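You operate a simulated robot arm through the tools that you are given. There is no shell and no other tool. Be economical: measure what you need, move in short steps, check, and stop when the job is done.

The job below is to be done with a simulated robot arm. You get a single attempt, and the scene is never put back.

## Task
Melt the fondue on heat 2 and stir it smooth with the stirrer.
Fine: lid on the table, stirrer back in the caddy, heat down to 1.

Only the result counts: the job must be done as asked and must still hold three seconds after the hand-in. Knocking over, shifting, dropping, spilling or breaking anything else fails it. Lids that push on must go on centred and level and be pressed home; caps that screw on are set level and turned clockwise until they are tight.

## Robot
A 6-joint arm with a two-finger parallel gripper, fixed in place. Base frame: the origin is at the foot of the arm, x ahead of it, y to its left, z up; the work surface is at about z = 0. Lengths are in mm, angles in degrees, forces in N, time in s.
With the tool pointing down near the work surface it reaches from about 140 to 580 mm from the base axis. Its first joint turns from -66.0 to 66.0 degrees. Payload 2.1 kg.
The tool frame sits at the grasp point between the pads (the TCP): z along the fingers, y along the line on which they close. The tips reach 30 mm beyond it. Largest opening 94 mm; finger width 28, thickness 10; the body of the gripper, 50 by 96 mm, starts 55 mm behind the TCP.
Orientation is that of the tool frame in the base frame, as a unit quaternion [x, y, z, w]. With the fingers straight down and closing along the base's y, the tool's x points along the base's -x, its y along +y and its z along -z.

## Interface
- The arm moves only by the tool arm_command. Its argument "deltas" is one flat list of numbers, 7 for each row, row after row: the gripper command, from -1 (fully open) to 1 (shut), values between in proportion, then the shift along the base's x, y, z in mm, then the turn, a rotation vector about the base's x, y, z in degrees. In form: [hand, x, y, z, wx, wy, wz, hand, x, y, z, wx, wy, wz, ...]. A call has 1 to 12 rows; each row shifts and turns the commanded pose from where the row before left it. Each row takes 0.2 s and may step no farther than 50 mm and 8.6 degrees from the row before; otherwise, or with a gripper value out of range, the whole call is refused. A pose out of reach is approached as far as the arm can. The call stops where the force on the tool passes 40 N (or 10 N more than at its start, if that is more) or the arm is blocked; 0.2 s more then pass. The fingers move at their own pace (about 72 mm/s each) and stop on an object; they squeeze with about 23 N. The grip force told is the motor's: it shows also when the fingers shut on nothing. Time passes only in rows, and 0.2 s behind the last, so rows that do not move let the fingers close. It gives the time, the measured TCP pose, the force on the tool (base axes), the opening and the grip force at its end, in the units of the frame above (readings bear some noise), and new pictures: "views" is both (left out), scene, wrist or none.
- Cameras (640 x 400 px; columns grow to the right, rows downward): "scene" is fixed at [61.3, -371.3, 498.4]; the picture's right is [0.75, -0.66, 0.00], its down [-0.29, -0.33, -0.90] and it looks along [0.59, 0.67, -0.44] (base axes); focal length 254 px, centre (320, 200). "wrist" rides on the gripper at [76, 14, -102] in the tool frame; the picture's right is [-0.18, 0.98, 0.00], its down [-0.75, -0.14, -0.64] and it looks along [-0.63, -0.12, 0.77] (tool axes); focal length 243 px, centre (320, 200). There is no depth. A picture from a camera that has moved, and an enlarged one, comes with that camera's place and axes in the base frame and with its lens.
- inspect(camera, box): a new picture of the part [left, top, right, bottom] of that camera's present view, enlarged. It takes no simulated time.
- job_done(): hands the job in; it is judged then, once.

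Go step by step. Nothing tells you positions but the pictures and the camera data: compare them with the known pose of the tool, close in by small moves and look again before you grip or let go. The budget is 120 turns and 200 pictures, counting those below and the enlarged ones. Unless the task says otherwise, let go and move clear before handing in, and close with one line.

The tools are called after "Call:" by a JSON object that holds its "op" and its "data". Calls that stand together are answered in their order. arm_command: Moves the arm, as the interface text tells. Its arguments: {"type":"object","properties":{"deltas":{"type":"array","items":{"type":"number"}},"views":{"type":"string","enum":["both","scene","wrist","none"]}},"required":["deltas"]} The other tools are called the same way: inspect (camera, box) takes an enlarged picture of a part of a camera's view; job_done () hands the job in.

At the start:

```text
t: 0.0
eef_pos: [308.3, -47.1, 350.8]
tool_rot: [0.0, 1.0, 0.0, 0.0]
force: [-0.3, 0.2, 0.5]
width: 94.2
grasp_force: 0.0
```

scene: 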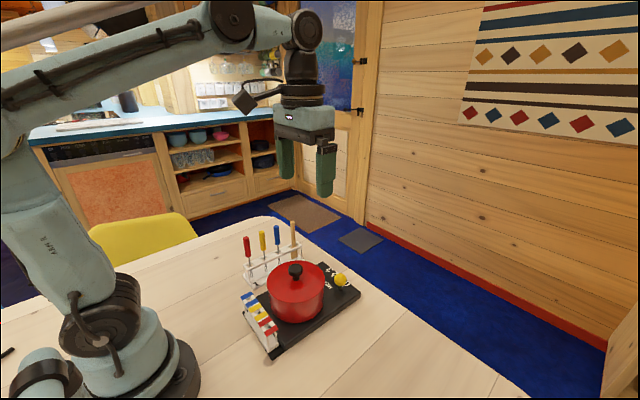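
wrist: 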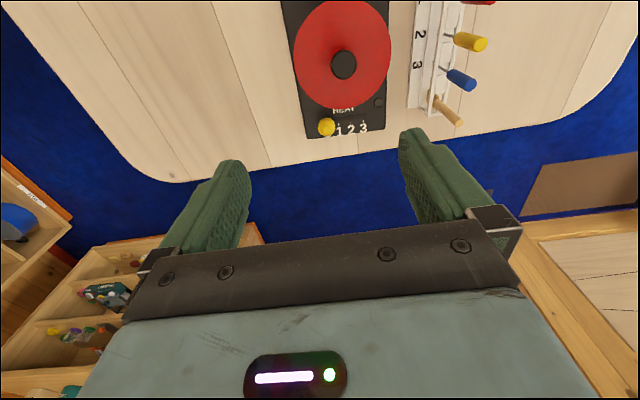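

I see a red lidded pot on a black burner with a yellow heat knob, a caddy with forks and a wooden stirrer, and a striped thing at the left. I'll look closer first.

Call:
{"op": "inspect", "data": {"camera": "scene", "box": [220, 210, 380, 360]}}

Call:
{"op": "inspect", "data": {"camera": "wrist", "box": [260, 0, 500, 150]}}

```text
2.67 times, centred on (300, 285) of scene
camera zoom: at [61.3, -371.3, 498.4], right [0.75, -0.66, 0.0], down [-0.29, -0.33, -0.9], along [0.59, 0.67, -0.44], focal length 677 px, centre (373, -27)
```

zoom: 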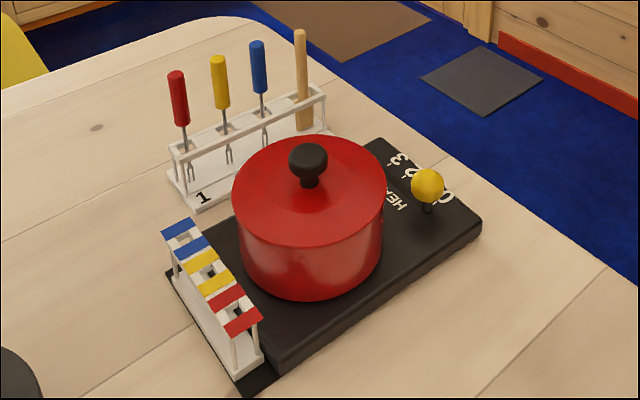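

```text
2.67 times, centred on (380, 75) of wrist
camera zoom: at [231.8, -33.3, 453.9], right [0.18, 0.98, 0.0], down [0.75, -0.14, 0.64], along [0.63, -0.12, -0.77], focal length 647 px, centre (160, 533)
```

zoom: 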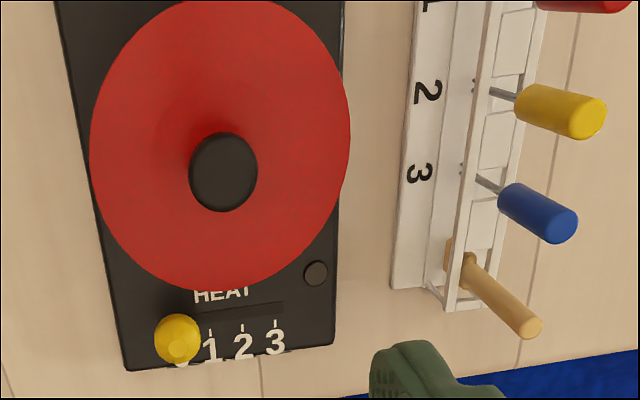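

The lid knob is at about (303, -17, 110) and the heat slider at about (406, -55, 49). I'm moving above the lid knob for a better look.

Call:
{"op": "arm_command", "data": {"deltas": [-1, -2, 10, -40, 0, 0, 0, -1, -2, 10, -40, 0, 0, 0, -1, -1, 10, -40, 0, 0, 0, -1, 0, 0, -30, 0, 0, 0]}}

```text
t: 1.0
eef_pos: [303.7, -18.6, 199.7]
tool_rot: [0.0, 1.0, 0.0, 0.0]
force: [1.5, -0.5, 1.0]
width: 94.0
grasp_force: 0.0
camera wrist: at [227.7, -3.6, 301.8], right [0.18, 0.98, 0.0], down [0.75, -0.14, 0.64], along [0.63, -0.12, -0.77], focal length 243 px, centre (320, 200)
```

scene: 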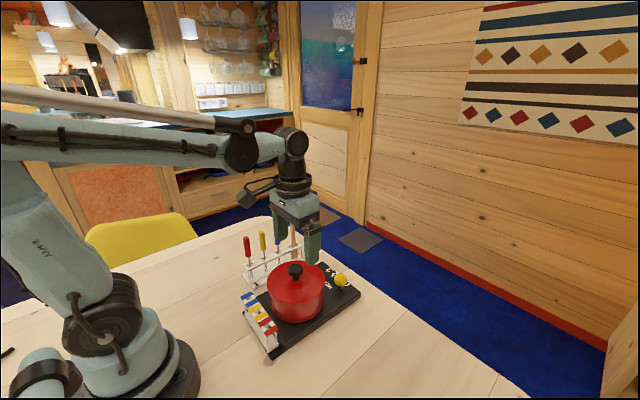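
wrist: 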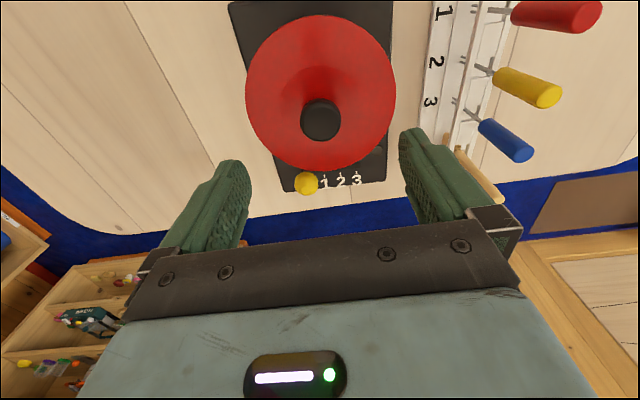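

The knob is at about (302, -18) with its centre near z=112, nicely under the TCP. I'm lowering to z=140 and looking again.

Call:
{"op": "arm_command", "data": {"deltas": [-1, -1, 1, -30, 0, 0, 0, -1, -1, 0, -30, 0, 0, 0]}}

Call:
{"op": "inspect", "data": {"camera": "scene", "box": [240, 220, 370, 350]}}

```text
t: 1.6
eef_pos: [299.0, -19.7, 141.5]
tool_rot: [0.0, 1.0, 0.0, 0.0]
force: [0.0, 0.7, 0.3]
width: 93.8
grasp_force: 0.1
camera wrist: at [224.6, -5.1, 244.0], right [0.18, 0.98, 0.0], down [0.75, -0.14, 0.64], along [0.63, -0.12, -0.77], focal length 243 px, centre (320, 200)
```

scene: 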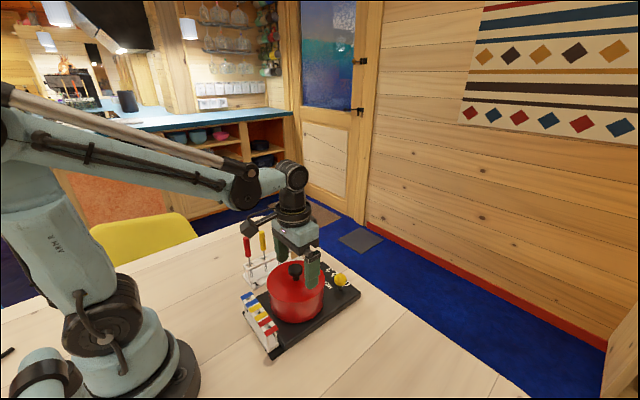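
wrist: 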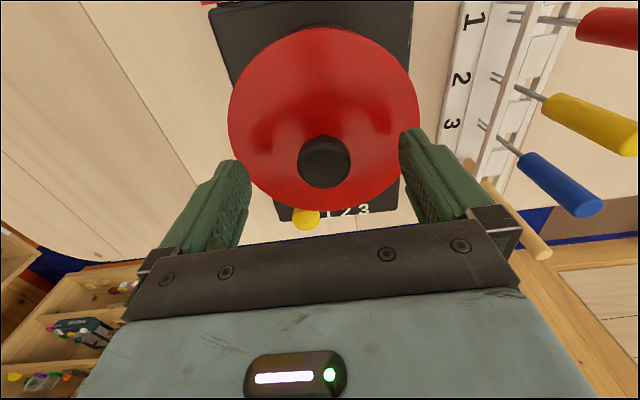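

```text
3.08 times, centred on (305, 285) of scene
camera zoom: at [61.3, -371.3, 498.4], right [0.75, -0.66, 0.0], down [-0.29, -0.33, -0.9], along [0.59, 0.67, -0.44], focal length 781 px, centre (366, -62)
```

zoom: 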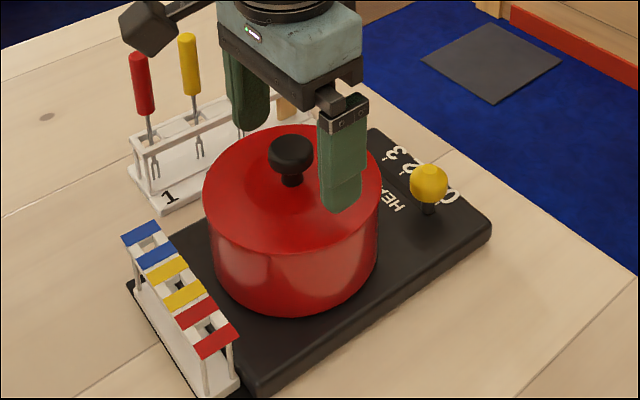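

The knob is at (302, -17.5) with the lid rim near z=80. I'll centre, lower to about 126, then close.

Call:
{"op": "arm_command", "data": {"deltas": [-1, 2.5, 2, -8, 0, 0, 0, -1, 0, 0, -8, 0, 0, 0, 0, 0, 0, 0, 0, 0, 0, 1, 0, 0, 0, 0, 0, 0, 1, 0, 0, 0, 0, 0, 0, 1, 0, 0, 0, 0, 0, 0]}}

Call:
{"op": "inspect", "data": {"camera": "scene", "box": [240, 220, 370, 350]}}

```text
t: 3.0
eef_pos: [301.3, -15.3, 125.5]
tool_rot: [0.0, 1.0, 0.0, 0.0]
force: [0.2, 0.4, -0.5]
width: 31.2
grasp_force: 23.7
camera wrist: at [226.7, -1.4, 228.0], right [0.18, 0.98, 0.0], down [0.75, -0.14, 0.64], along [0.63, -0.12, -0.77], focal length 243 px, centre (320, 200)
```

scene: 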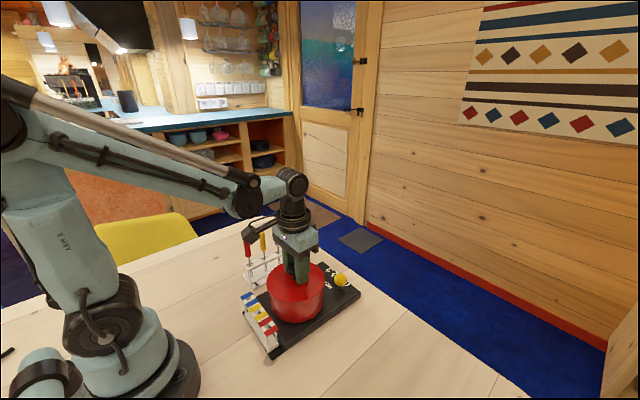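
wrist: 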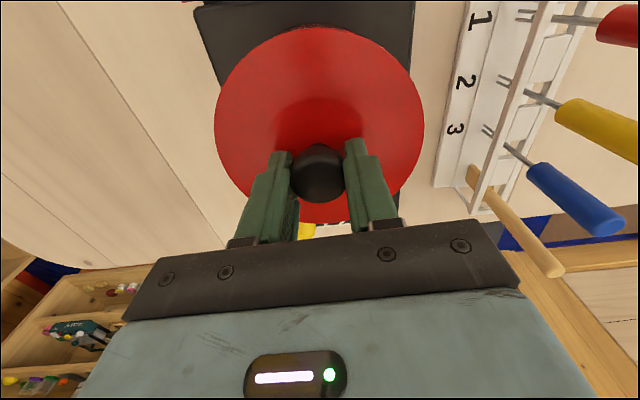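

```text
3.08 times, centred on (305, 285) of scene
camera zoom: at [61.3, -371.3, 498.4], right [0.75, -0.66, 0.0], down [-0.29, -0.33, -0.9], along [0.59, 0.67, -0.44], focal length 781 px, centre (366, -62)
```

zoom: 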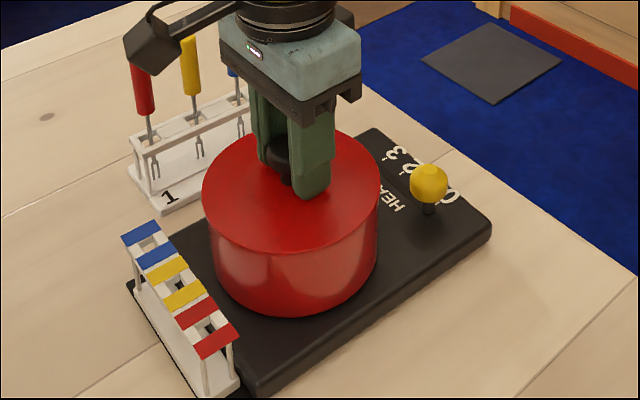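

The knob is gripped at a 31 mm opening. I'm lifting straight up.

Call:
{"op": "arm_command", "data": {"deltas": [1, 0, 0, 10, 0, 0, 0, 1, 0, 0, 20, 0, 0, 0, 1, 0, 0, 30, 0, 0, 0, 1, 0, 0, 30, 0, 0, 0]}}

Call:
{"op": "inspect", "data": {"camera": "scene", "box": [240, 200, 370, 350]}}

```text
t: 4.0
eef_pos: [302.3, -12.9, 214.9]
tool_rot: [0.0, 1.0, 0.0, 0.0]
force: [0.6, -0.3, -2.0]
width: 31.3
grasp_force: 23.1
camera wrist: at [226.6, 1.4, 317.5], right [0.18, 0.98, 0.0], down [0.75, -0.14, 0.64], along [0.63, -0.12, -0.77], focal length 243 px, centre (320, 200)
```

scene: 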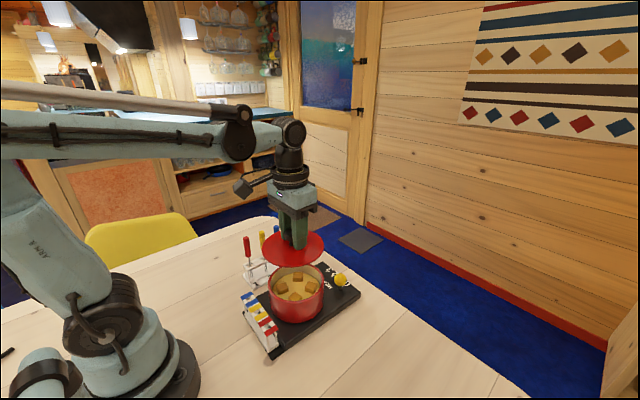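
wrist: 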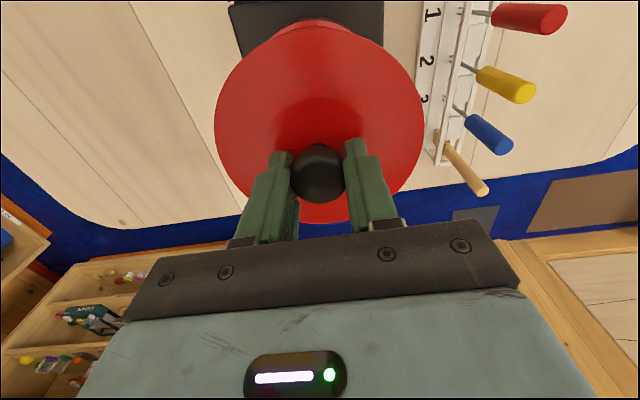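

```text
2.67 times, centred on (305, 275) of scene
camera zoom: at [61.3, -371.3, 498.4], right [0.75, -0.66, 0.0], down [-0.29, -0.33, -0.9], along [0.59, 0.67, -0.44], focal length 677 px, centre (360, 0)
```

zoom: 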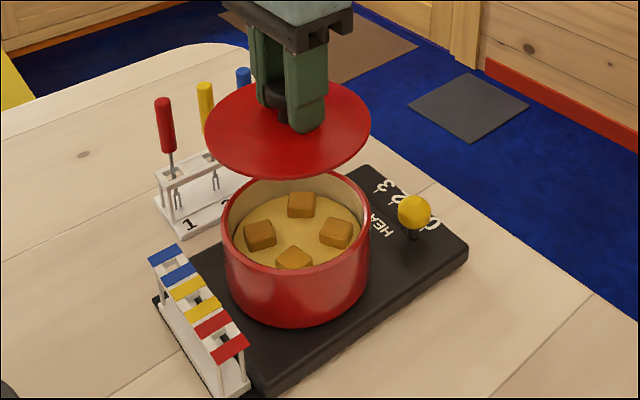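

The lid came off, and the pot holds four cheese cubes. I'm carrying the lid to the free table area at about y=-210.

Call:
{"op": "arm_command", "data": {"deltas": [1, -3, -40, 0, 0, 0, 0, 1, -3, -45, 0, 0, 0, 0, 1, -3, -45, 0, 0, 0, 0, 1, -3, -45, 0, 0, 0, 0, 1, 0, -22, 0, 0, 0, 0, 1, 0, 0, -40, 0, 0, 0, 1, 0, 0, -40, 0, 0, 0, 1, 0, 0, -30, 0, 0, 0, 1, 0, 0, -20, 0, 0, 0]}}

Call:
{"op": "inspect", "data": {"camera": "scene", "box": [240, 240, 440, 400]}}

```text
t: 6.0
eef_pos: [289.7, -210.3, 84.7]
tool_rot: [0.001, 1.0, 0.0, 0.0]
force: [0.2, 0.2, -1.2]
width: 31.6
grasp_force: 22.8
camera wrist: at [214.9, -195.5, 186.8], right [0.18, 0.98, 0.0], down [0.75, -0.14, 0.64], along [0.63, -0.12, -0.77], focal length 243 px, centre (320, 200)
```

scene: 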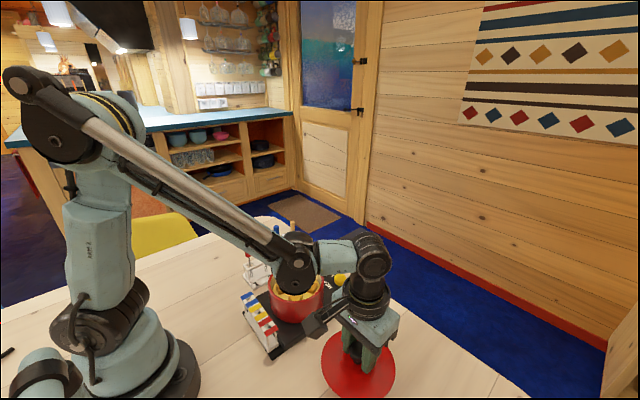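
wrist: 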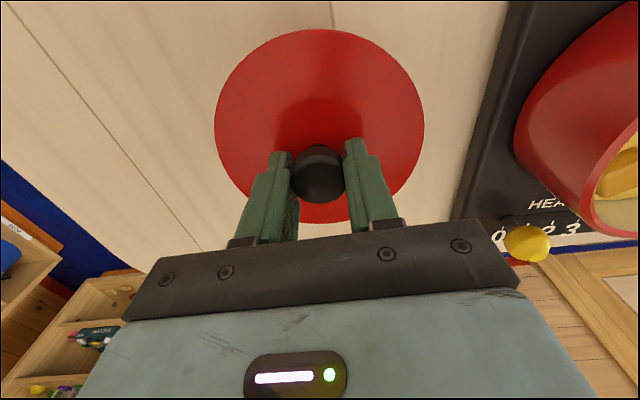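

```text
2.50 times, centred on (340, 320) of scene
camera zoom: at [61.3, -371.3, 498.4], right [0.75, -0.66, 0.0], down [-0.29, -0.33, -0.9], along [0.59, 0.67, -0.44], focal length 635 px, centre (270, -100)
```

zoom: 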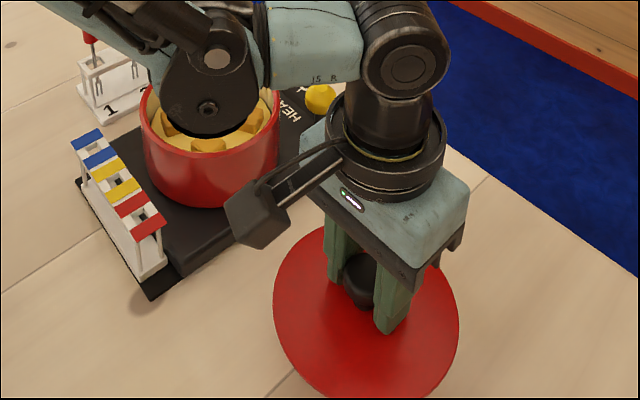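

The lid is clear of the burner. I'm lowering in small steps and watching the force.

Call:
{"op": "arm_command", "data": {"deltas": [1, 0, 0, -10, 0, 0, 0, 1, 0, 0, -8, 0, 0, 0, 1, 0, 0, -5, 0, 0, 0, 1, 0, 0, -3, 0, 0, 0], "views": "none"}}

```text
t: 7.0
eef_pos: [290.1, -212.1, 58.3]
tool_rot: [0.0, 1.0, 0.0, 0.0]
force: [-0.7, -0.1, -1.7]
width: 31.5
grasp_force: 23.0
```

No contact yet, so I'll continue in small steps.

Call:
{"op": "arm_command", "data": {"deltas": [1, 0, 0, -2, 0, 0, 0, 1, 0, 0, -2, 0, 0, 0, 1, 0, 0, -2, 0, 0, 0], "views": "none"}}

Call:
{"op": "arm_command", "data": {"deltas": [1, 0, 0, -1.5, 0, 0, 0, 1, 0, 0, -1.5, 0, 0, 0], "views": "scene"}}

```text
t: 7.8
eef_pos: [290.6, -211.3, 52.5]
tool_rot: [-0.001, 1.0, 0.0, 0.0]
force: [0.2, 0.5, -1.5]
width: 31.3
grasp_force: 22.9
```

```text
t: 8.4
eef_pos: [290.5, -210.9, 50.4]
tool_rot: [0.001, 1.0, 0.0, 0.0]
force: [0.4, 0.1, -0.6]
width: 31.1
grasp_force: 22.6
```

scene: 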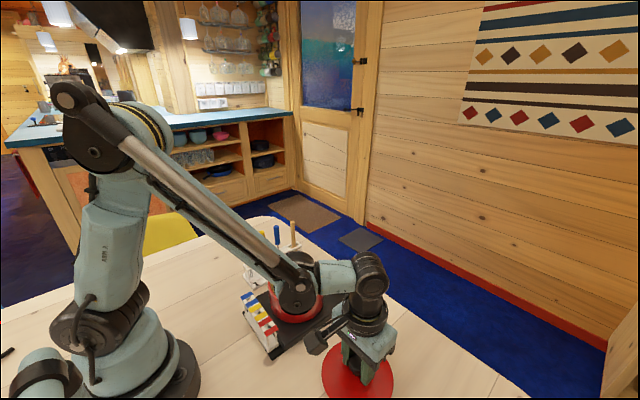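

Still hanging, so I'll go lower.

Call:
{"op": "arm_command", "data": {"deltas": [1, 0, 0, -2, 0, 0, 0, 1, 0, 0, -1, 0, 0, 0], "views": "none"}}

Call:
{"op": "arm_command", "data": {"deltas": [1, 0, 0, -1.5, 0, 0, 0, 1, 0, 0, -1, 0, 0, 0], "views": "none"}}

Call:
{"op": "arm_command", "data": {"deltas": [1, 0, 0, -1.5, 0, 0, 0, 1, 0, 0, -1, 0, 0, 0], "views": "none"}}

```text
t: 9.0
eef_pos: [289.5, -211.2, 48.3]
tool_rot: [0.0, 1.0, 0.0, 0.0]
force: [-1.1, 0.6, -1.0]
width: 31.4
grasp_force: 22.9
```

```text
t: 9.6
eef_pos: [290.8, -211.6, 45.4]
tool_rot: [0.0, 1.0, 0.001, 0.0]
force: [0.4, 1.0, -1.2]
width: 31.3
grasp_force: 23.4
```

```text
t: 10.3
eef_pos: [291.8, -211.8, 43.3]
tool_rot: [-0.001, 1.0, 0.0, 0.0]
force: [-0.4, 0.9, 13.1]
width: 31.3
grasp_force: 22.8
stopped in row 2: the force on the tool passed its limit (the readings are from after the stop); the commanded pose is now the measured one
```

The lid touched the table at z≈43. I'm releasing and rising.

Call:
{"op": "arm_command", "data": {"deltas": [0.2, 0, 0, 0, 0, 0, 0, -0.2, 0, 0, 0, 0, 0, 0, -0.6, 0, 0, 0, 0, 0, 0, -0.6, 0, 0, 0, 0, 0, 0, -0.6, 0, 0, 30, 0, 0, 0, -0.6, 0, 0, 40, 0, 0, 0, -0.6, 0, 0, 40, 0, 0, 0, -0.6, 0, 0, 40, 0, 0, 0], "views": "both"}}

```text
t: 12.1
eef_pos: [291.6, -210.5, 193.7]
tool_rot: [0.0, 1.0, 0.001, 0.0]
force: [-0.2, 0.3, 0.1]
width: 75.6
grasp_force: 0.1
camera wrist: at [215.2, -196.6, 296.9], right [0.18, 0.98, 0.0], down [0.75, -0.14, 0.64], along [0.63, -0.12, -0.77], focal length 243 px, centre (320, 200)
```

scene: 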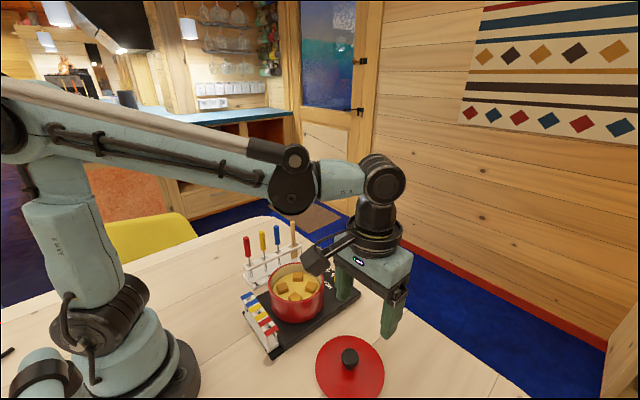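
wrist: 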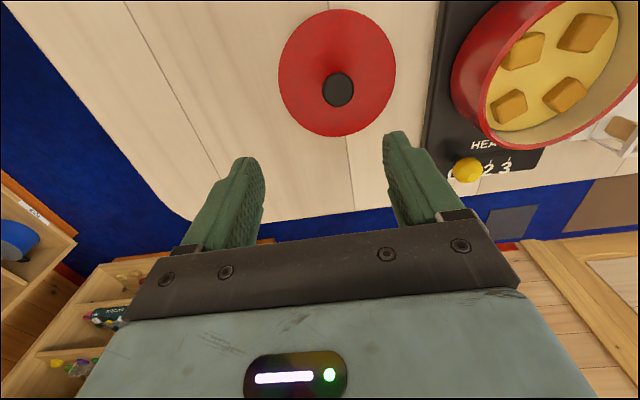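

The lid is resting on the table. Next is the heat slider, so I'm moving above the yellow ball.

Call:
{"op": "arm_command", "data": {"deltas": [-0.6, 28, 38, 0, 0, 0, 0, -0.6, 28, 38, 0, 0, 0, 0, -0.6, 28, 38, 0, 0, 0, 0, -0.6, 30, 42, 0, 0, 0, 0, -0.6, 0, 0, -30, 0, 0, 0, -0.6, 0, 0, -25, 0, 0, 0]}}

Call:
{"op": "inspect", "data": {"camera": "wrist", "box": [220, 80, 420, 205]}}

Call:
{"op": "inspect", "data": {"camera": "scene", "box": [240, 220, 380, 350]}}

```text
refused: row 4 steps farther than a row can; nothing moved
```

```text
3.20 times, centred on (320, 142) of wrist
camera zoom: at [215.2, -196.6, 296.9], right [0.18, 0.98, 0.0], down [0.75, -0.14, 0.64], along [0.63, -0.12, -0.77], focal length 776 px, centre (320, 384)
```

zoom: 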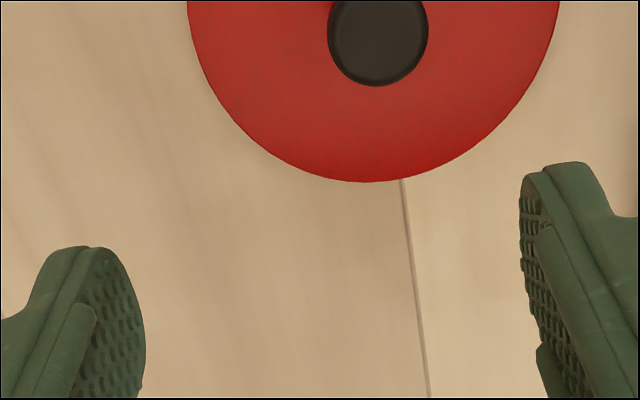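

```text
3.08 times, centred on (310, 285) of scene
camera zoom: at [61.3, -371.3, 498.4], right [0.75, -0.66, 0.0], down [-0.29, -0.33, -0.9], along [0.59, 0.67, -0.44], focal length 781 px, centre (351, -62)
```

zoom: 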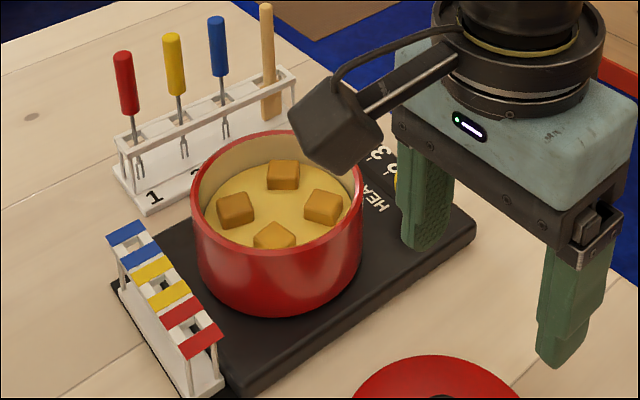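

That move was refused for an over-long row, so I'm repeating it with smaller steps.

Call:
{"op": "arm_command", "data": {"deltas": [-0.6, 28, 38, 0, 0, 0, 0, -0.6, 28, 38, 0, 0, 0, 0, -0.6, 28, 38, 0, 0, 0, 0, -0.6, 28, 38, 0, 0, 0, 0, -0.6, 2, 4, -30, 0, 0, 0, -0.6, 0, 0, -25, 0, 0, 0]}}

Call:
{"op": "inspect", "data": {"camera": "wrist", "box": [220, 80, 420, 205]}}

Call:
{"op": "inspect", "data": {"camera": "scene", "box": [240, 220, 380, 350]}}

```text
t: 13.5
eef_pos: [404.4, -55.1, 136.8]
tool_rot: [0.0, 1.0, 0.0, 0.0]
force: [-0.4, 0.4, 0.1]
width: 75.3
grasp_force: 0.0
camera wrist: at [328.4, -40.3, 240.1], right [0.18, 0.98, 0.0], down [0.75, -0.14, 0.64], along [0.63, -0.12, -0.77], focal length 243 px, centre (320, 200)
```

scene: 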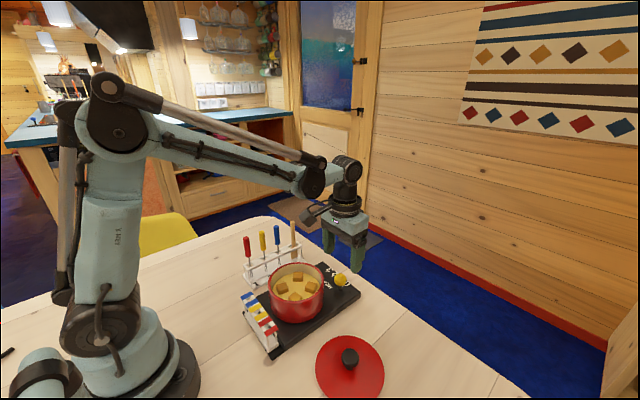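
wrist: 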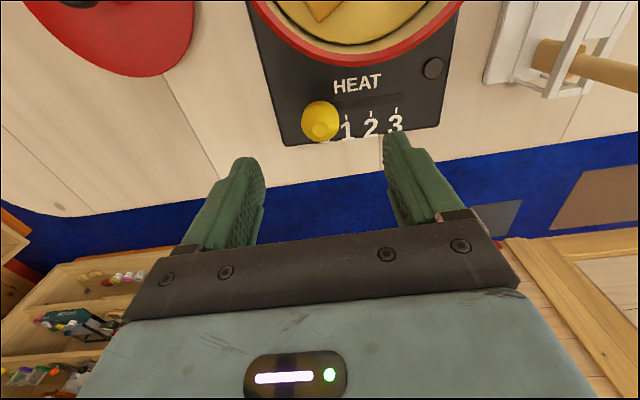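

```text
3.20 times, centred on (320, 142) of wrist
camera zoom: at [328.4, -40.3, 240.1], right [0.18, 0.98, 0.0], down [0.75, -0.14, 0.64], along [0.63, -0.12, -0.77], focal length 776 px, centre (320, 384)
```

zoom: 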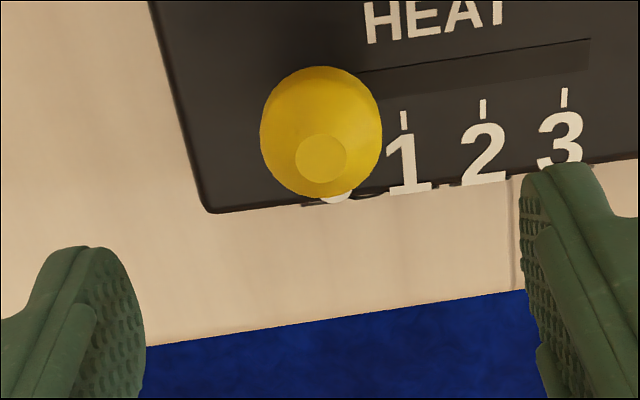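

```text
3.08 times, centred on (310, 285) of scene
camera zoom: at [61.4, -371.3, 498.4], right [0.75, -0.66, 0.0], down [-0.29, -0.33, -0.9], along [0.59, 0.67, -0.44], focal length 781 px, centre (351, -62)
```

zoom: 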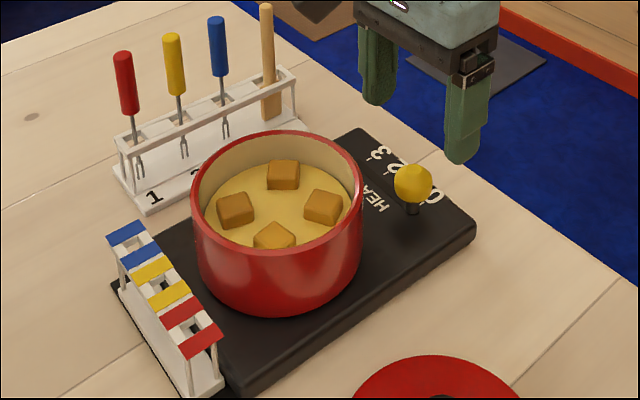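

The ball is at (404, -55, 48). The ticks are about 22 mm apart, which puts heat 2 at y≈-11. I'm descending and gripping the ball.

Call:
{"op": "arm_command", "data": {"deltas": [-0.6, 0, 0, -40, 0, 0, 0, -0.6, 0, 0, -25, 0, 0, 0, -0.6, 0, 0, -10, 0, 0, 0, 0.2, 0, 0, 0, 0, 0, 0, 1, 0, 0, 0, 0, 0, 0, 1, 0, 0, 0, 0, 0, 0, 1, 0, 0, 0, 0, 0, 0]}}

Call:
{"op": "inspect", "data": {"camera": "scene", "box": [240, 220, 380, 350]}}

```text
t: 15.1
eef_pos: [405.5, -55.2, 60.9]
tool_rot: [0.0, 1.0, -0.001, 0.0]
force: [-1.4, 4.3, -0.3]
width: 29.1
grasp_force: 23.0
camera wrist: at [330.0, -40.7, 164.8], right [0.18, 0.98, 0.0], down [0.75, -0.14, 0.64], along [0.63, -0.12, -0.77], focal length 243 px, centre (320, 200)
```

scene: 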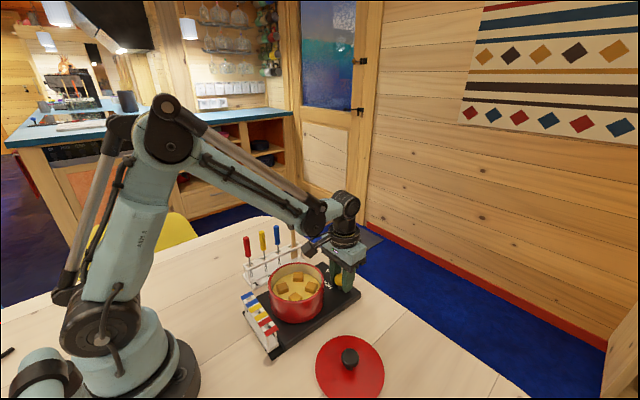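
wrist: 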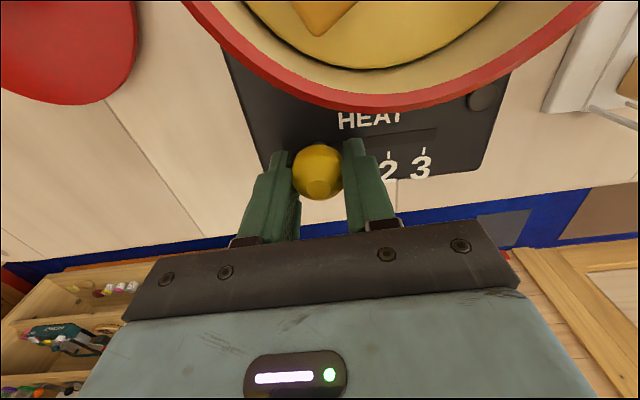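

```text
3.08 times, centred on (310, 285) of scene
camera zoom: at [61.4, -371.3, 498.4], right [0.75, -0.66, 0.0], down [-0.29, -0.33, -0.9], along [0.59, 0.67, -0.44], focal length 781 px, centre (351, -62)
```

zoom: 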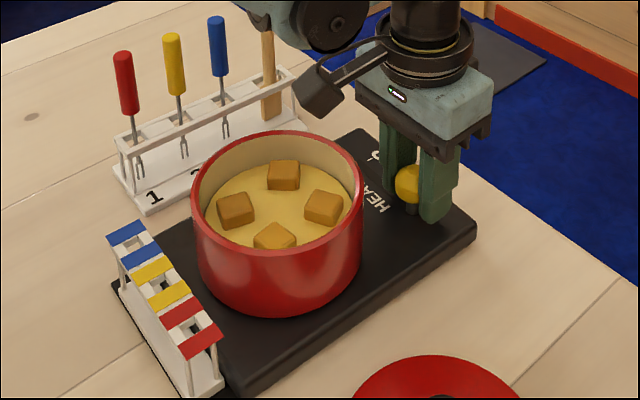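

The ball is gripped. I'm sliding it +44 mm in y, toward heat 2.

Call:
{"op": "arm_command", "data": {"deltas": [1, 0, 7.4, 0, 0, 0, 0, 1, 0, 7.4, 0, 0, 0, 0, 1, 0, 7.4, 0, 0, 0, 0, 1, 0, 7.4, 0, 0, 0, 0, 1, 0, 7.4, 0, 0, 0, 0, 1, 0, 7.4, 0, 0, 0, 0], "views": "wrist"}}

Call:
{"op": "inspect", "data": {"camera": "scene", "box": [240, 220, 380, 350]}}

```text
t: 16.5
eef_pos: [405.2, -12.0, 61.7]
tool_rot: [0.001, 1.0, 0.0, 0.0]
force: [8.7, -0.4, 0.6]
width: 29.2
grasp_force: 22.2
camera wrist: at [330.2, 2.5, 165.2], right [0.18, 0.98, 0.0], down [0.75, -0.14, 0.64], along [0.63, -0.12, -0.77], focal length 243 px, centre (320, 200)
```

wrist: 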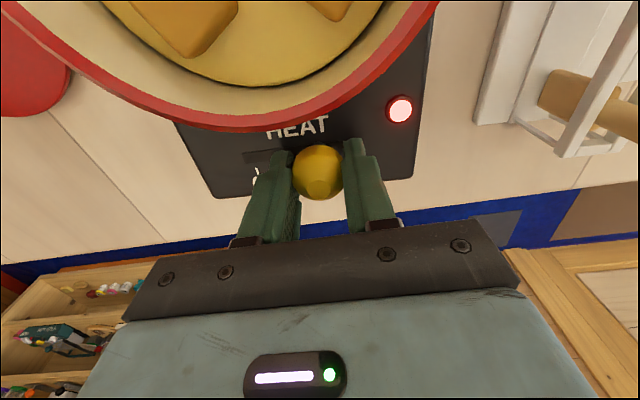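

```text
3.08 times, centred on (310, 285) of scene
camera zoom: at [61.4, -371.3, 498.4], right [0.75, -0.66, 0.0], down [-0.29, -0.33, -0.9], along [0.59, 0.67, -0.44], focal length 781 px, centre (351, -62)
```

zoom: 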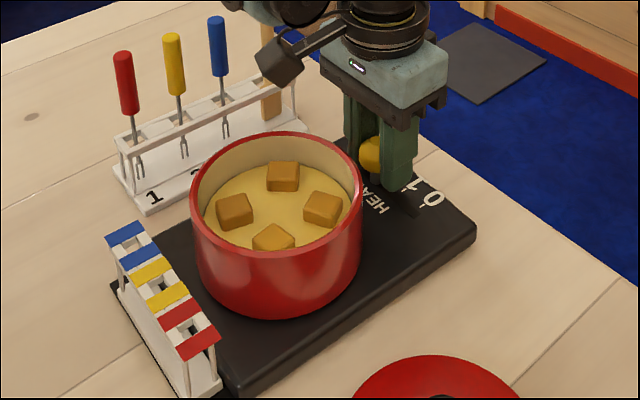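

The heater light is on. I'll nudge the last millimetre, release and rise to check the position.

Call:
{"op": "arm_command", "data": {"deltas": [1, 0, 1, 0, 0, 0, 0, 0.3, 0, 0, 0, 0, 0, 0, 0, 0, 0, 0, 0, 0, 0, 0, 0, 0, 40, 0, 0, 0, 0, 0, 0, 40, 0, 0, 0, 0, -20, -20, 20, 0, 0, 0], "views": "wrist"}}

Call:
{"op": "inspect", "data": {"camera": "wrist", "box": [220, 60, 500, 235]}}

Call:
{"op": "inspect", "data": {"camera": "scene", "box": [240, 220, 380, 350]}}

```text
t: 17.9
eef_pos: [384.6, -26.8, 164.2]
tool_rot: [0.0, 1.0, 0.0, 0.0]
force: [0.3, -0.3, 0.0]
width: 47.1
grasp_force: 0.0
camera wrist: at [308.8, -13.1, 266.9], right [0.18, 0.98, 0.0], down [0.75, -0.14, 0.64], along [0.63, -0.12, -0.77], focal length 243 px, centre (320, 200)
```

wrist: 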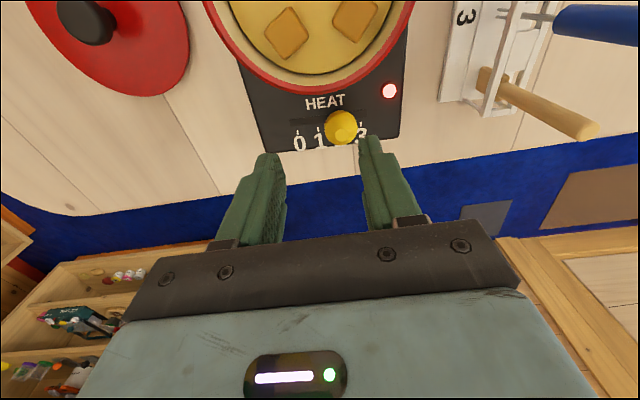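

```text
2.29 times, centred on (360, 148) of wrist
camera zoom: at [308.8, -13.1, 266.9], right [0.18, 0.98, 0.0], down [0.75, -0.14, 0.64], along [0.63, -0.12, -0.77], focal length 555 px, centre (229, 320)
```

zoom: 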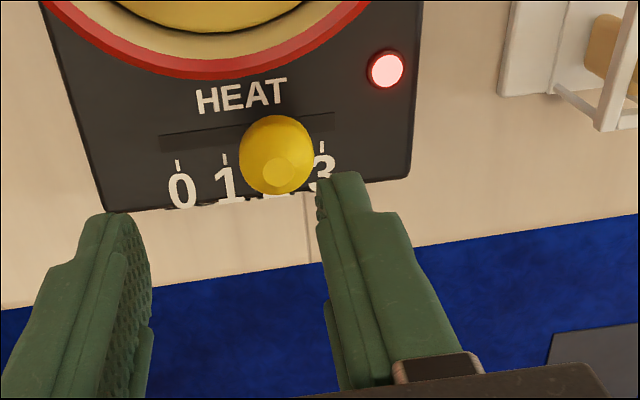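

```text
3.08 times, centred on (310, 285) of scene
camera zoom: at [61.4, -371.3, 498.4], right [0.75, -0.66, 0.0], down [-0.29, -0.33, -0.9], along [0.59, 0.67, -0.44], focal length 781 px, centre (351, -62)
```

zoom: 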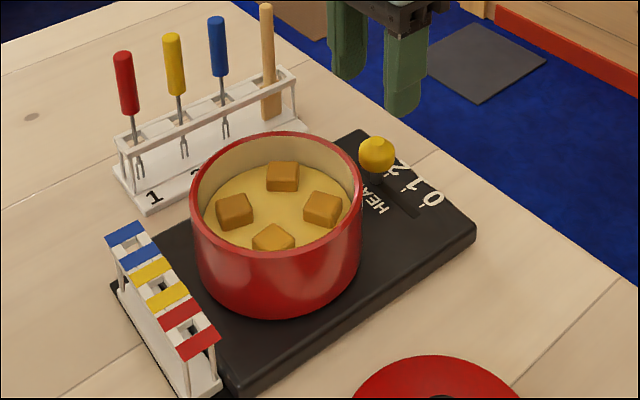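

The slider sits on 2 within about 1 mm. The stirrer's top is at about (400, 135, 126) and it looks vertical. I'm moving above it to look.

Call:
{"op": "arm_command", "data": {"deltas": [-0.3, 3, 30, 30, 0, 0, 0, -0.3, 3, 45, 20, 0, 0, 0, -0.3, 5, 45, 0, 0, 0, 0, -0.3, 4, 42, 0, 0, 0, 0]}}

Call:
{"op": "inspect", "data": {"camera": "wrist", "box": [220, 60, 420, 185]}}

Call:
{"op": "inspect", "data": {"camera": "scene", "box": [230, 200, 350, 320]}}

```text
t: 18.9
eef_pos: [398.5, 133.1, 212.6]
tool_rot: [0.001, 1.0, -0.001, 0.001]
force: [-0.2, -0.1, 0.5]
width: 61.0
grasp_force: 0.0
camera wrist: at [323.6, 147.4, 316.1], right [0.19, 0.98, 0.0], down [0.75, -0.14, 0.64], along [0.63, -0.12, -0.77], focal length 243 px, centre (320, 200)
```

scene: 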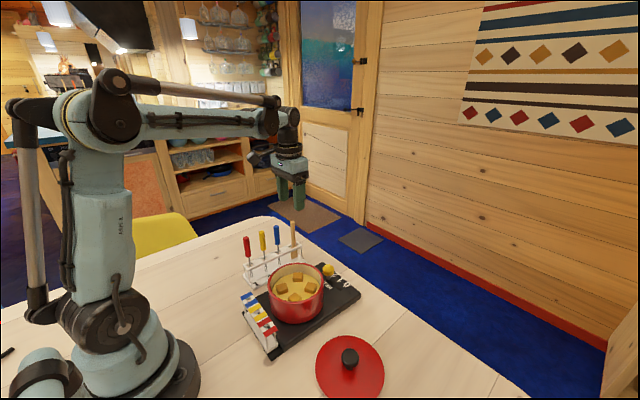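
wrist: 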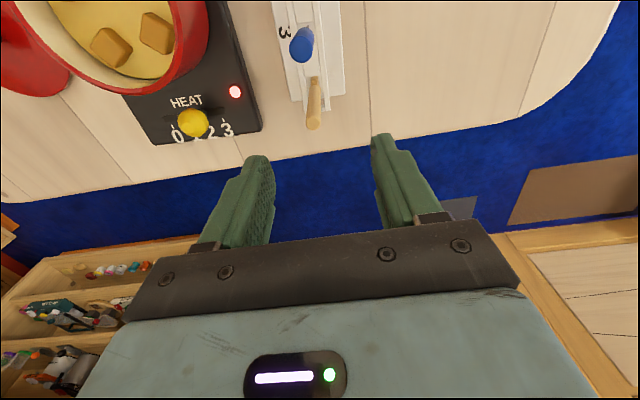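

```text
3.20 times, centred on (320, 122) of wrist
camera zoom: at [323.6, 147.4, 316.1], right [0.19, 0.98, 0.0], down [0.75, -0.14, 0.64], along [0.63, -0.12, -0.77], focal length 776 px, centre (320, 448)
```

zoom: 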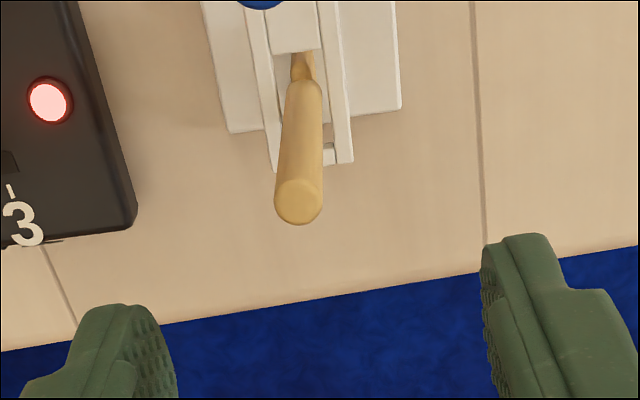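

```text
3.33 times, centred on (290, 260) of scene
camera zoom: at [61.3, -371.3, 498.4], right [0.75, -0.66, 0.0], down [-0.29, -0.33, -0.9], along [0.59, 0.67, -0.44], focal length 846 px, centre (420, 0)
```

zoom: 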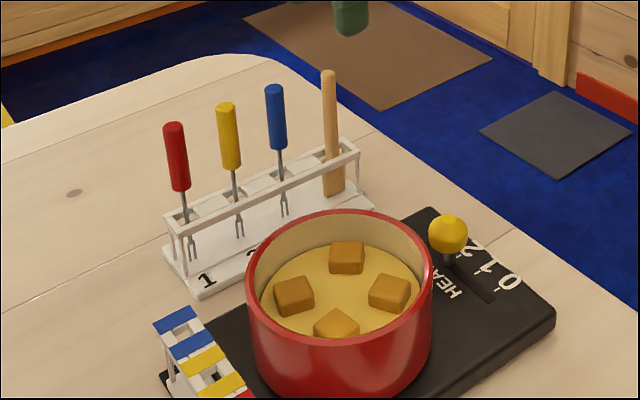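

The stirrer top is at about (397, 128, 132) and the handle is about 11 mm thick. I'm centring, lowering somewhat and rechecking.

Call:
{"op": "arm_command", "data": {"deltas": [-0.3, -1.5, -5, -25, 0, 0, 0, -0.3, 0, 0, -15, 0, 0, 0], "views": "wrist"}}

Call:
{"op": "inspect", "data": {"camera": "wrist", "box": [220, 60, 420, 185]}}

Call:
{"op": "inspect", "data": {"camera": "scene", "box": [230, 200, 350, 320]}}

```text
t: 19.5
eef_pos: [399.2, 125.8, 171.4]
tool_rot: [0.001, 1.0, 0.0, 0.0]
force: [-0.8, 0.5, 0.2]
width: 61.3
grasp_force: 0.0
camera wrist: at [322.9, 140.3, 274.5], right [0.18, 0.98, 0.0], down [0.75, -0.14, 0.64], along [0.63, -0.12, -0.77], focal length 243 px, centre (320, 200)
```

wrist: 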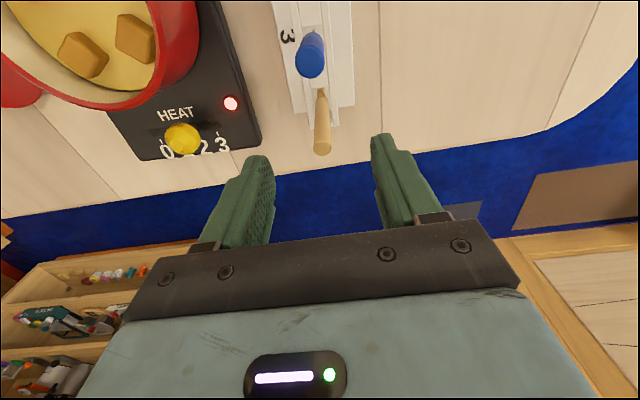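

```text
3.20 times, centred on (320, 122) of wrist
camera zoom: at [322.9, 140.3, 274.5], right [0.18, 0.98, 0.0], down [0.75, -0.14, 0.64], along [0.63, -0.12, -0.77], focal length 776 px, centre (320, 448)
```

zoom: 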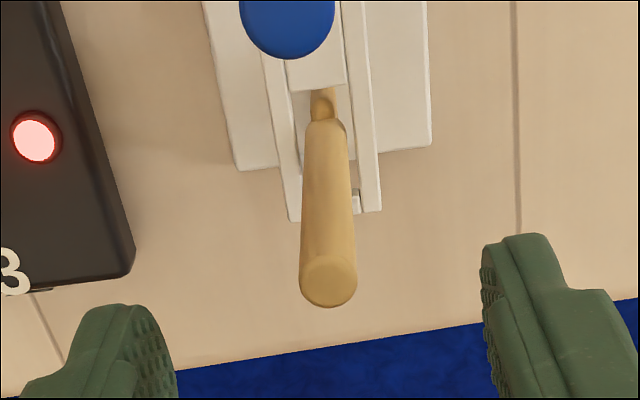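

```text
3.33 times, centred on (290, 260) of scene
camera zoom: at [61.3, -371.3, 498.4], right [0.75, -0.66, 0.0], down [-0.29, -0.33, -0.9], along [0.59, 0.67, -0.44], focal length 846 px, centre (420, 0)
```

zoom: 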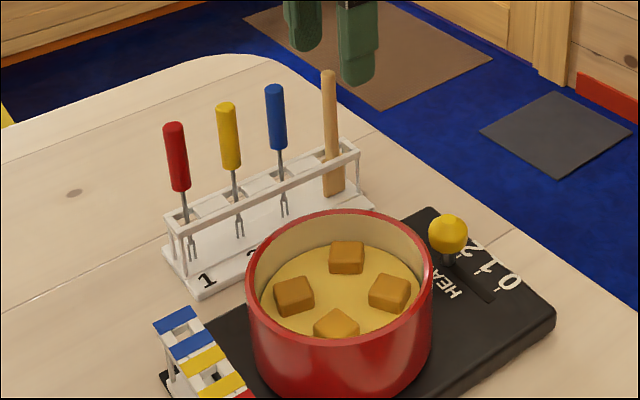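

The stirrer is about vertical at (396, 128). I'm descending to TCP z≈112 and gripping the handle.

Call:
{"op": "arm_command", "data": {"deltas": [-0.3, -1.5, 1, -30, 0, 0, 0, -0.3, 0, 0, -29, 0, 0, 0, 0.4, 0, 0, 0, 0, 0, 0, 1, 0, 0, 0, 0, 0, 0, 1, 0, 0, 0, 0, 0, 0, 1, 0, 0, 0, 0, 0, 0], "views": "wrist"}}

Call:
{"op": "inspect", "data": {"camera": "scene", "box": [230, 200, 350, 320]}}

```text
t: 20.9
eef_pos: [397.1, 127.5, 114.0]
tool_rot: [0.0, 1.0, -0.001, 0.0]
force: [0.0, -0.1, -0.2]
width: 10.3
grasp_force: 23.3
camera wrist: at [321.2, 142.2, 216.6], right [0.18, 0.98, 0.0], down [0.75, -0.14, 0.64], along [0.63, -0.12, -0.77], focal length 243 px, centre (320, 200)
```

wrist: 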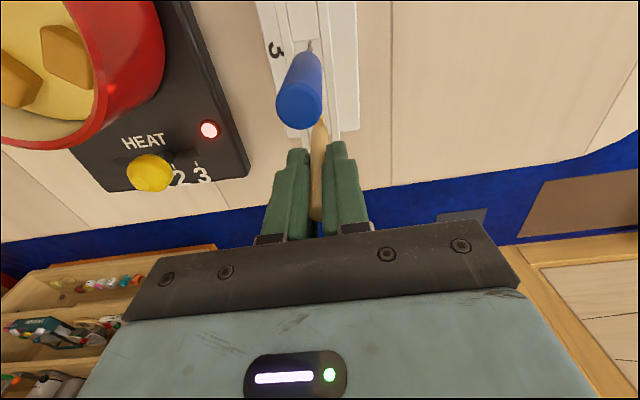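

```text
3.33 times, centred on (290, 260) of scene
camera zoom: at [61.3, -371.3, 498.4], right [0.75, -0.66, 0.0], down [-0.29, -0.33, -0.9], along [0.59, 0.67, -0.44], focal length 846 px, centre (420, 0)
```

zoom: 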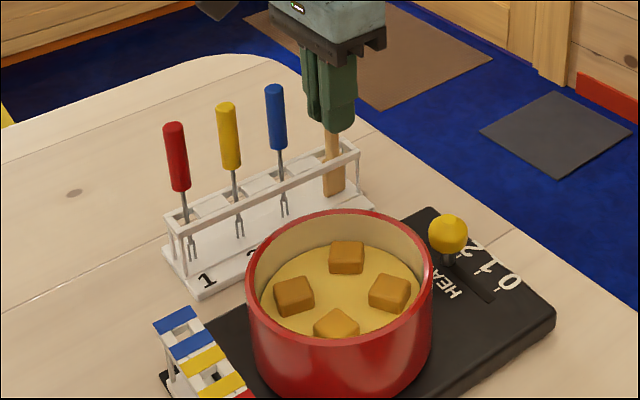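

The handle is gripped. I'm lifting straight up 110 mm.

Call:
{"op": "arm_command", "data": {"deltas": [1, 0, 0, 10, 0, 0, 0, 1, 0, 0, 20, 0, 0, 0, 1, 0, 0, 25, 0, 0, 0, 1, 0, 0, 30, 0, 0, 0, 1, 0, 0, 25, 0, 0, 0], "views": "wrist"}}

Call:
{"op": "inspect", "data": {"camera": "scene", "box": [230, 170, 370, 320]}}

```text
t: 22.1
eef_pos: [397.1, 126.0, 221.9]
tool_rot: [0.0, 1.0, 0.0, 0.0]
force: [0.4, 0.3, -0.3]
width: 10.5
grasp_force: 24.0
camera wrist: at [322.4, 140.3, 324.4], right [0.18, 0.98, 0.0], down [0.75, -0.14, 0.64], along [0.63, -0.12, -0.77], focal length 243 px, centre (320, 200)
```

wrist: 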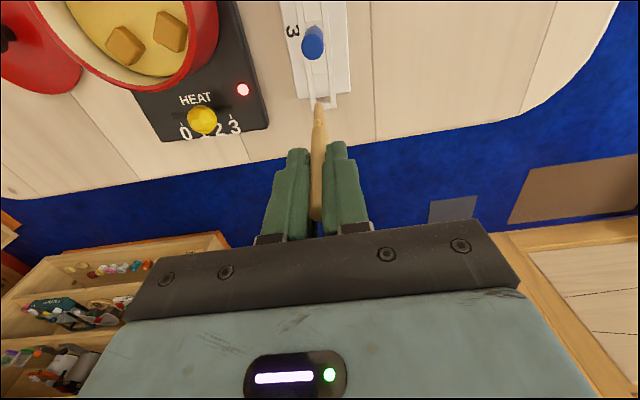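

```text
2.67 times, centred on (300, 245) of scene
camera zoom: at [61.3, -371.3, 498.4], right [0.75, -0.66, 0.0], down [-0.29, -0.33, -0.9], along [0.59, 0.67, -0.44], focal length 677 px, centre (373, 80)
```

zoom: 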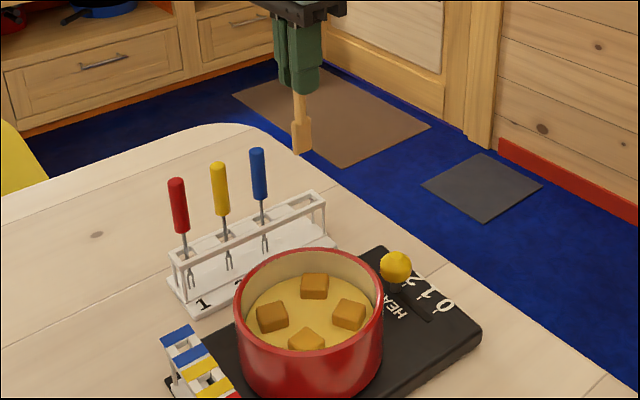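

The stirrer is out, its tip about 101 mm below the TCP. I'm going to above the pot centre, clear of the forks.

Call:
{"op": "arm_command", "data": {"deltas": [1, 0, -45, 0, 0, 0, 0, 1, 0, -45, 0, 0, 0, 0, 1, -25, -35, 0, 0, 0, 0, 1, -35, -19, 0, 0, 0, 0, 1, -35, 0, 0, 0, 0, 0, 1, 0, 0, -10, 0, 0, 0], "views": "wrist"}}

Call:
{"op": "inspect", "data": {"camera": "scene", "box": [230, 190, 370, 340]}}

```text
t: 23.5
eef_pos: [299.8, -16.2, 212.4]
tool_rot: [0.0, 1.0, 0.0, 0.0]
force: [0.2, 0.1, 0.3]
width: 10.3
grasp_force: 23.1
camera wrist: at [224.4, -1.4, 315.4], right [0.18, 0.98, 0.0], down [0.75, -0.14, 0.64], along [0.63, -0.12, -0.77], focal length 243 px, centre (320, 200)
```

wrist: 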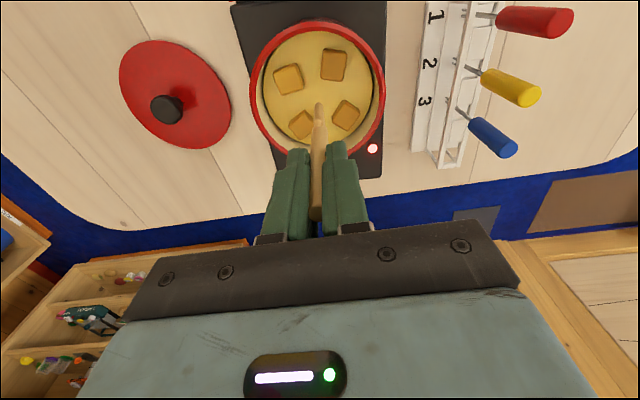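

```text
2.67 times, centred on (300, 265) of scene
camera zoom: at [61.3, -371.3, 498.4], right [0.75, -0.66, 0.0], down [-0.29, -0.33, -0.9], along [0.59, 0.67, -0.44], focal length 677 px, centre (373, 27)
```

zoom: 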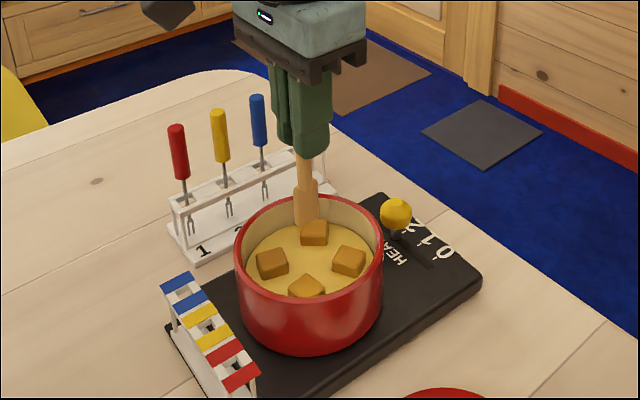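

The pot centre is at about (299, -17). I'm lowering the stirrer into the fondue to a tip height of z≈42.

Call:
{"op": "arm_command", "data": {"deltas": [1, 0, 0, -30, 0, 0, 0, 1, 0, 0, -20, 0, 0, 0, 1, 0, 0, -12, 0, 0, 0, 1, 0, 0, -8, 0, 0, 0], "views": "wrist"}}

Call:
{"op": "inspect", "data": {"camera": "scene", "box": [230, 190, 370, 340]}}

```text
t: 24.5
eef_pos: [301.8, -16.1, 141.7]
tool_rot: [0.0, 1.0, -0.001, -0.001]
force: [0.4, -0.4, -0.6]
width: 10.3
grasp_force: 22.5
camera wrist: at [226.1, -1.9, 245.4], right [0.18, 0.98, 0.0], down [0.75, -0.14, 0.64], along [0.63, -0.12, -0.77], focal length 243 px, centre (320, 200)
```

wrist: 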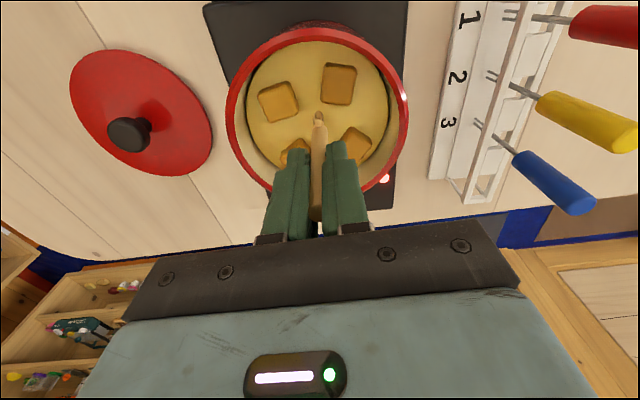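

```text
2.67 times, centred on (300, 265) of scene
camera zoom: at [61.3, -371.3, 498.4], right [0.75, -0.66, 0.0], down [-0.29, -0.33, -0.9], along [0.59, 0.67, -0.44], focal length 677 px, centre (373, 27)
```

zoom: 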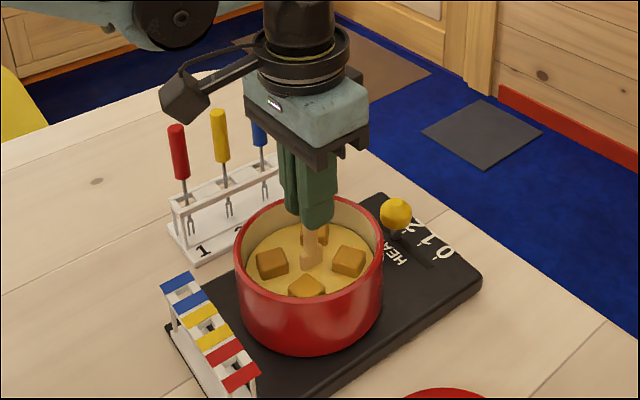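

The blade dips into the fondue. I'll lower it 4 mm more, then wait a bit to see whether the cubes melt.

Call:
{"op": "arm_command", "data": {"deltas": [1, 0, 0, -4, 0, 0, 0, 1, 0, 0, 0, 0, 0, 0, 1, 0, 0, 0, 0, 0, 0, 1, 0, 0, 0, 0, 0, 0, 1, 0, 0, 0, 0, 0, 0, 1, 0, 0, 0, 0, 0, 0, 1, 0, 0, 0, 0, 0, 0, 1, 0, 0, 0, 0, 0, 0, 1, 0, 0, 0, 0, 0, 0, 1, 0, 0, 0, 0, 0, 0, 1, 0, 0, 0, 0, 0, 0, 1, 0, 0, 0, 0, 0, 0], "views": "none"}}

Call:
{"op": "inspect", "data": {"camera": "scene", "box": [260, 240, 340, 330]}}

```text
t: 27.1
eef_pos: [301.2, -17.0, 138.9]
tool_rot: [0.0, 1.0, 0.001, 0.001]
force: [-0.2, 0.1, 0.5]
width: 10.4
grasp_force: 22.8
```

```text
4.44 times, centred on (300, 285) of scene
camera zoom: at [61.3, -371.3, 498.4], right [0.75, -0.66, 0.0], down [-0.29, -0.33, -0.9], along [0.59, 0.67, -0.44], focal length 1129 px, centre (409, -178)
```

zoom: 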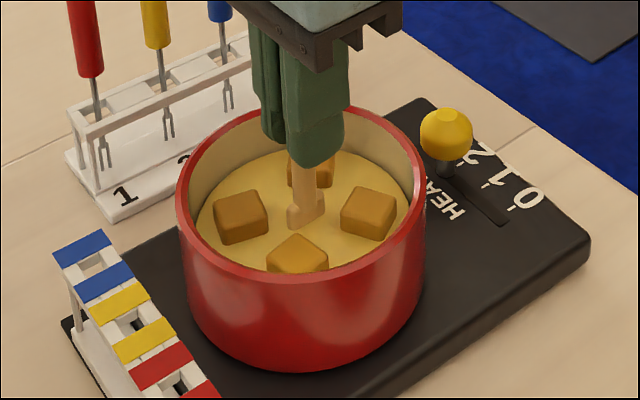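

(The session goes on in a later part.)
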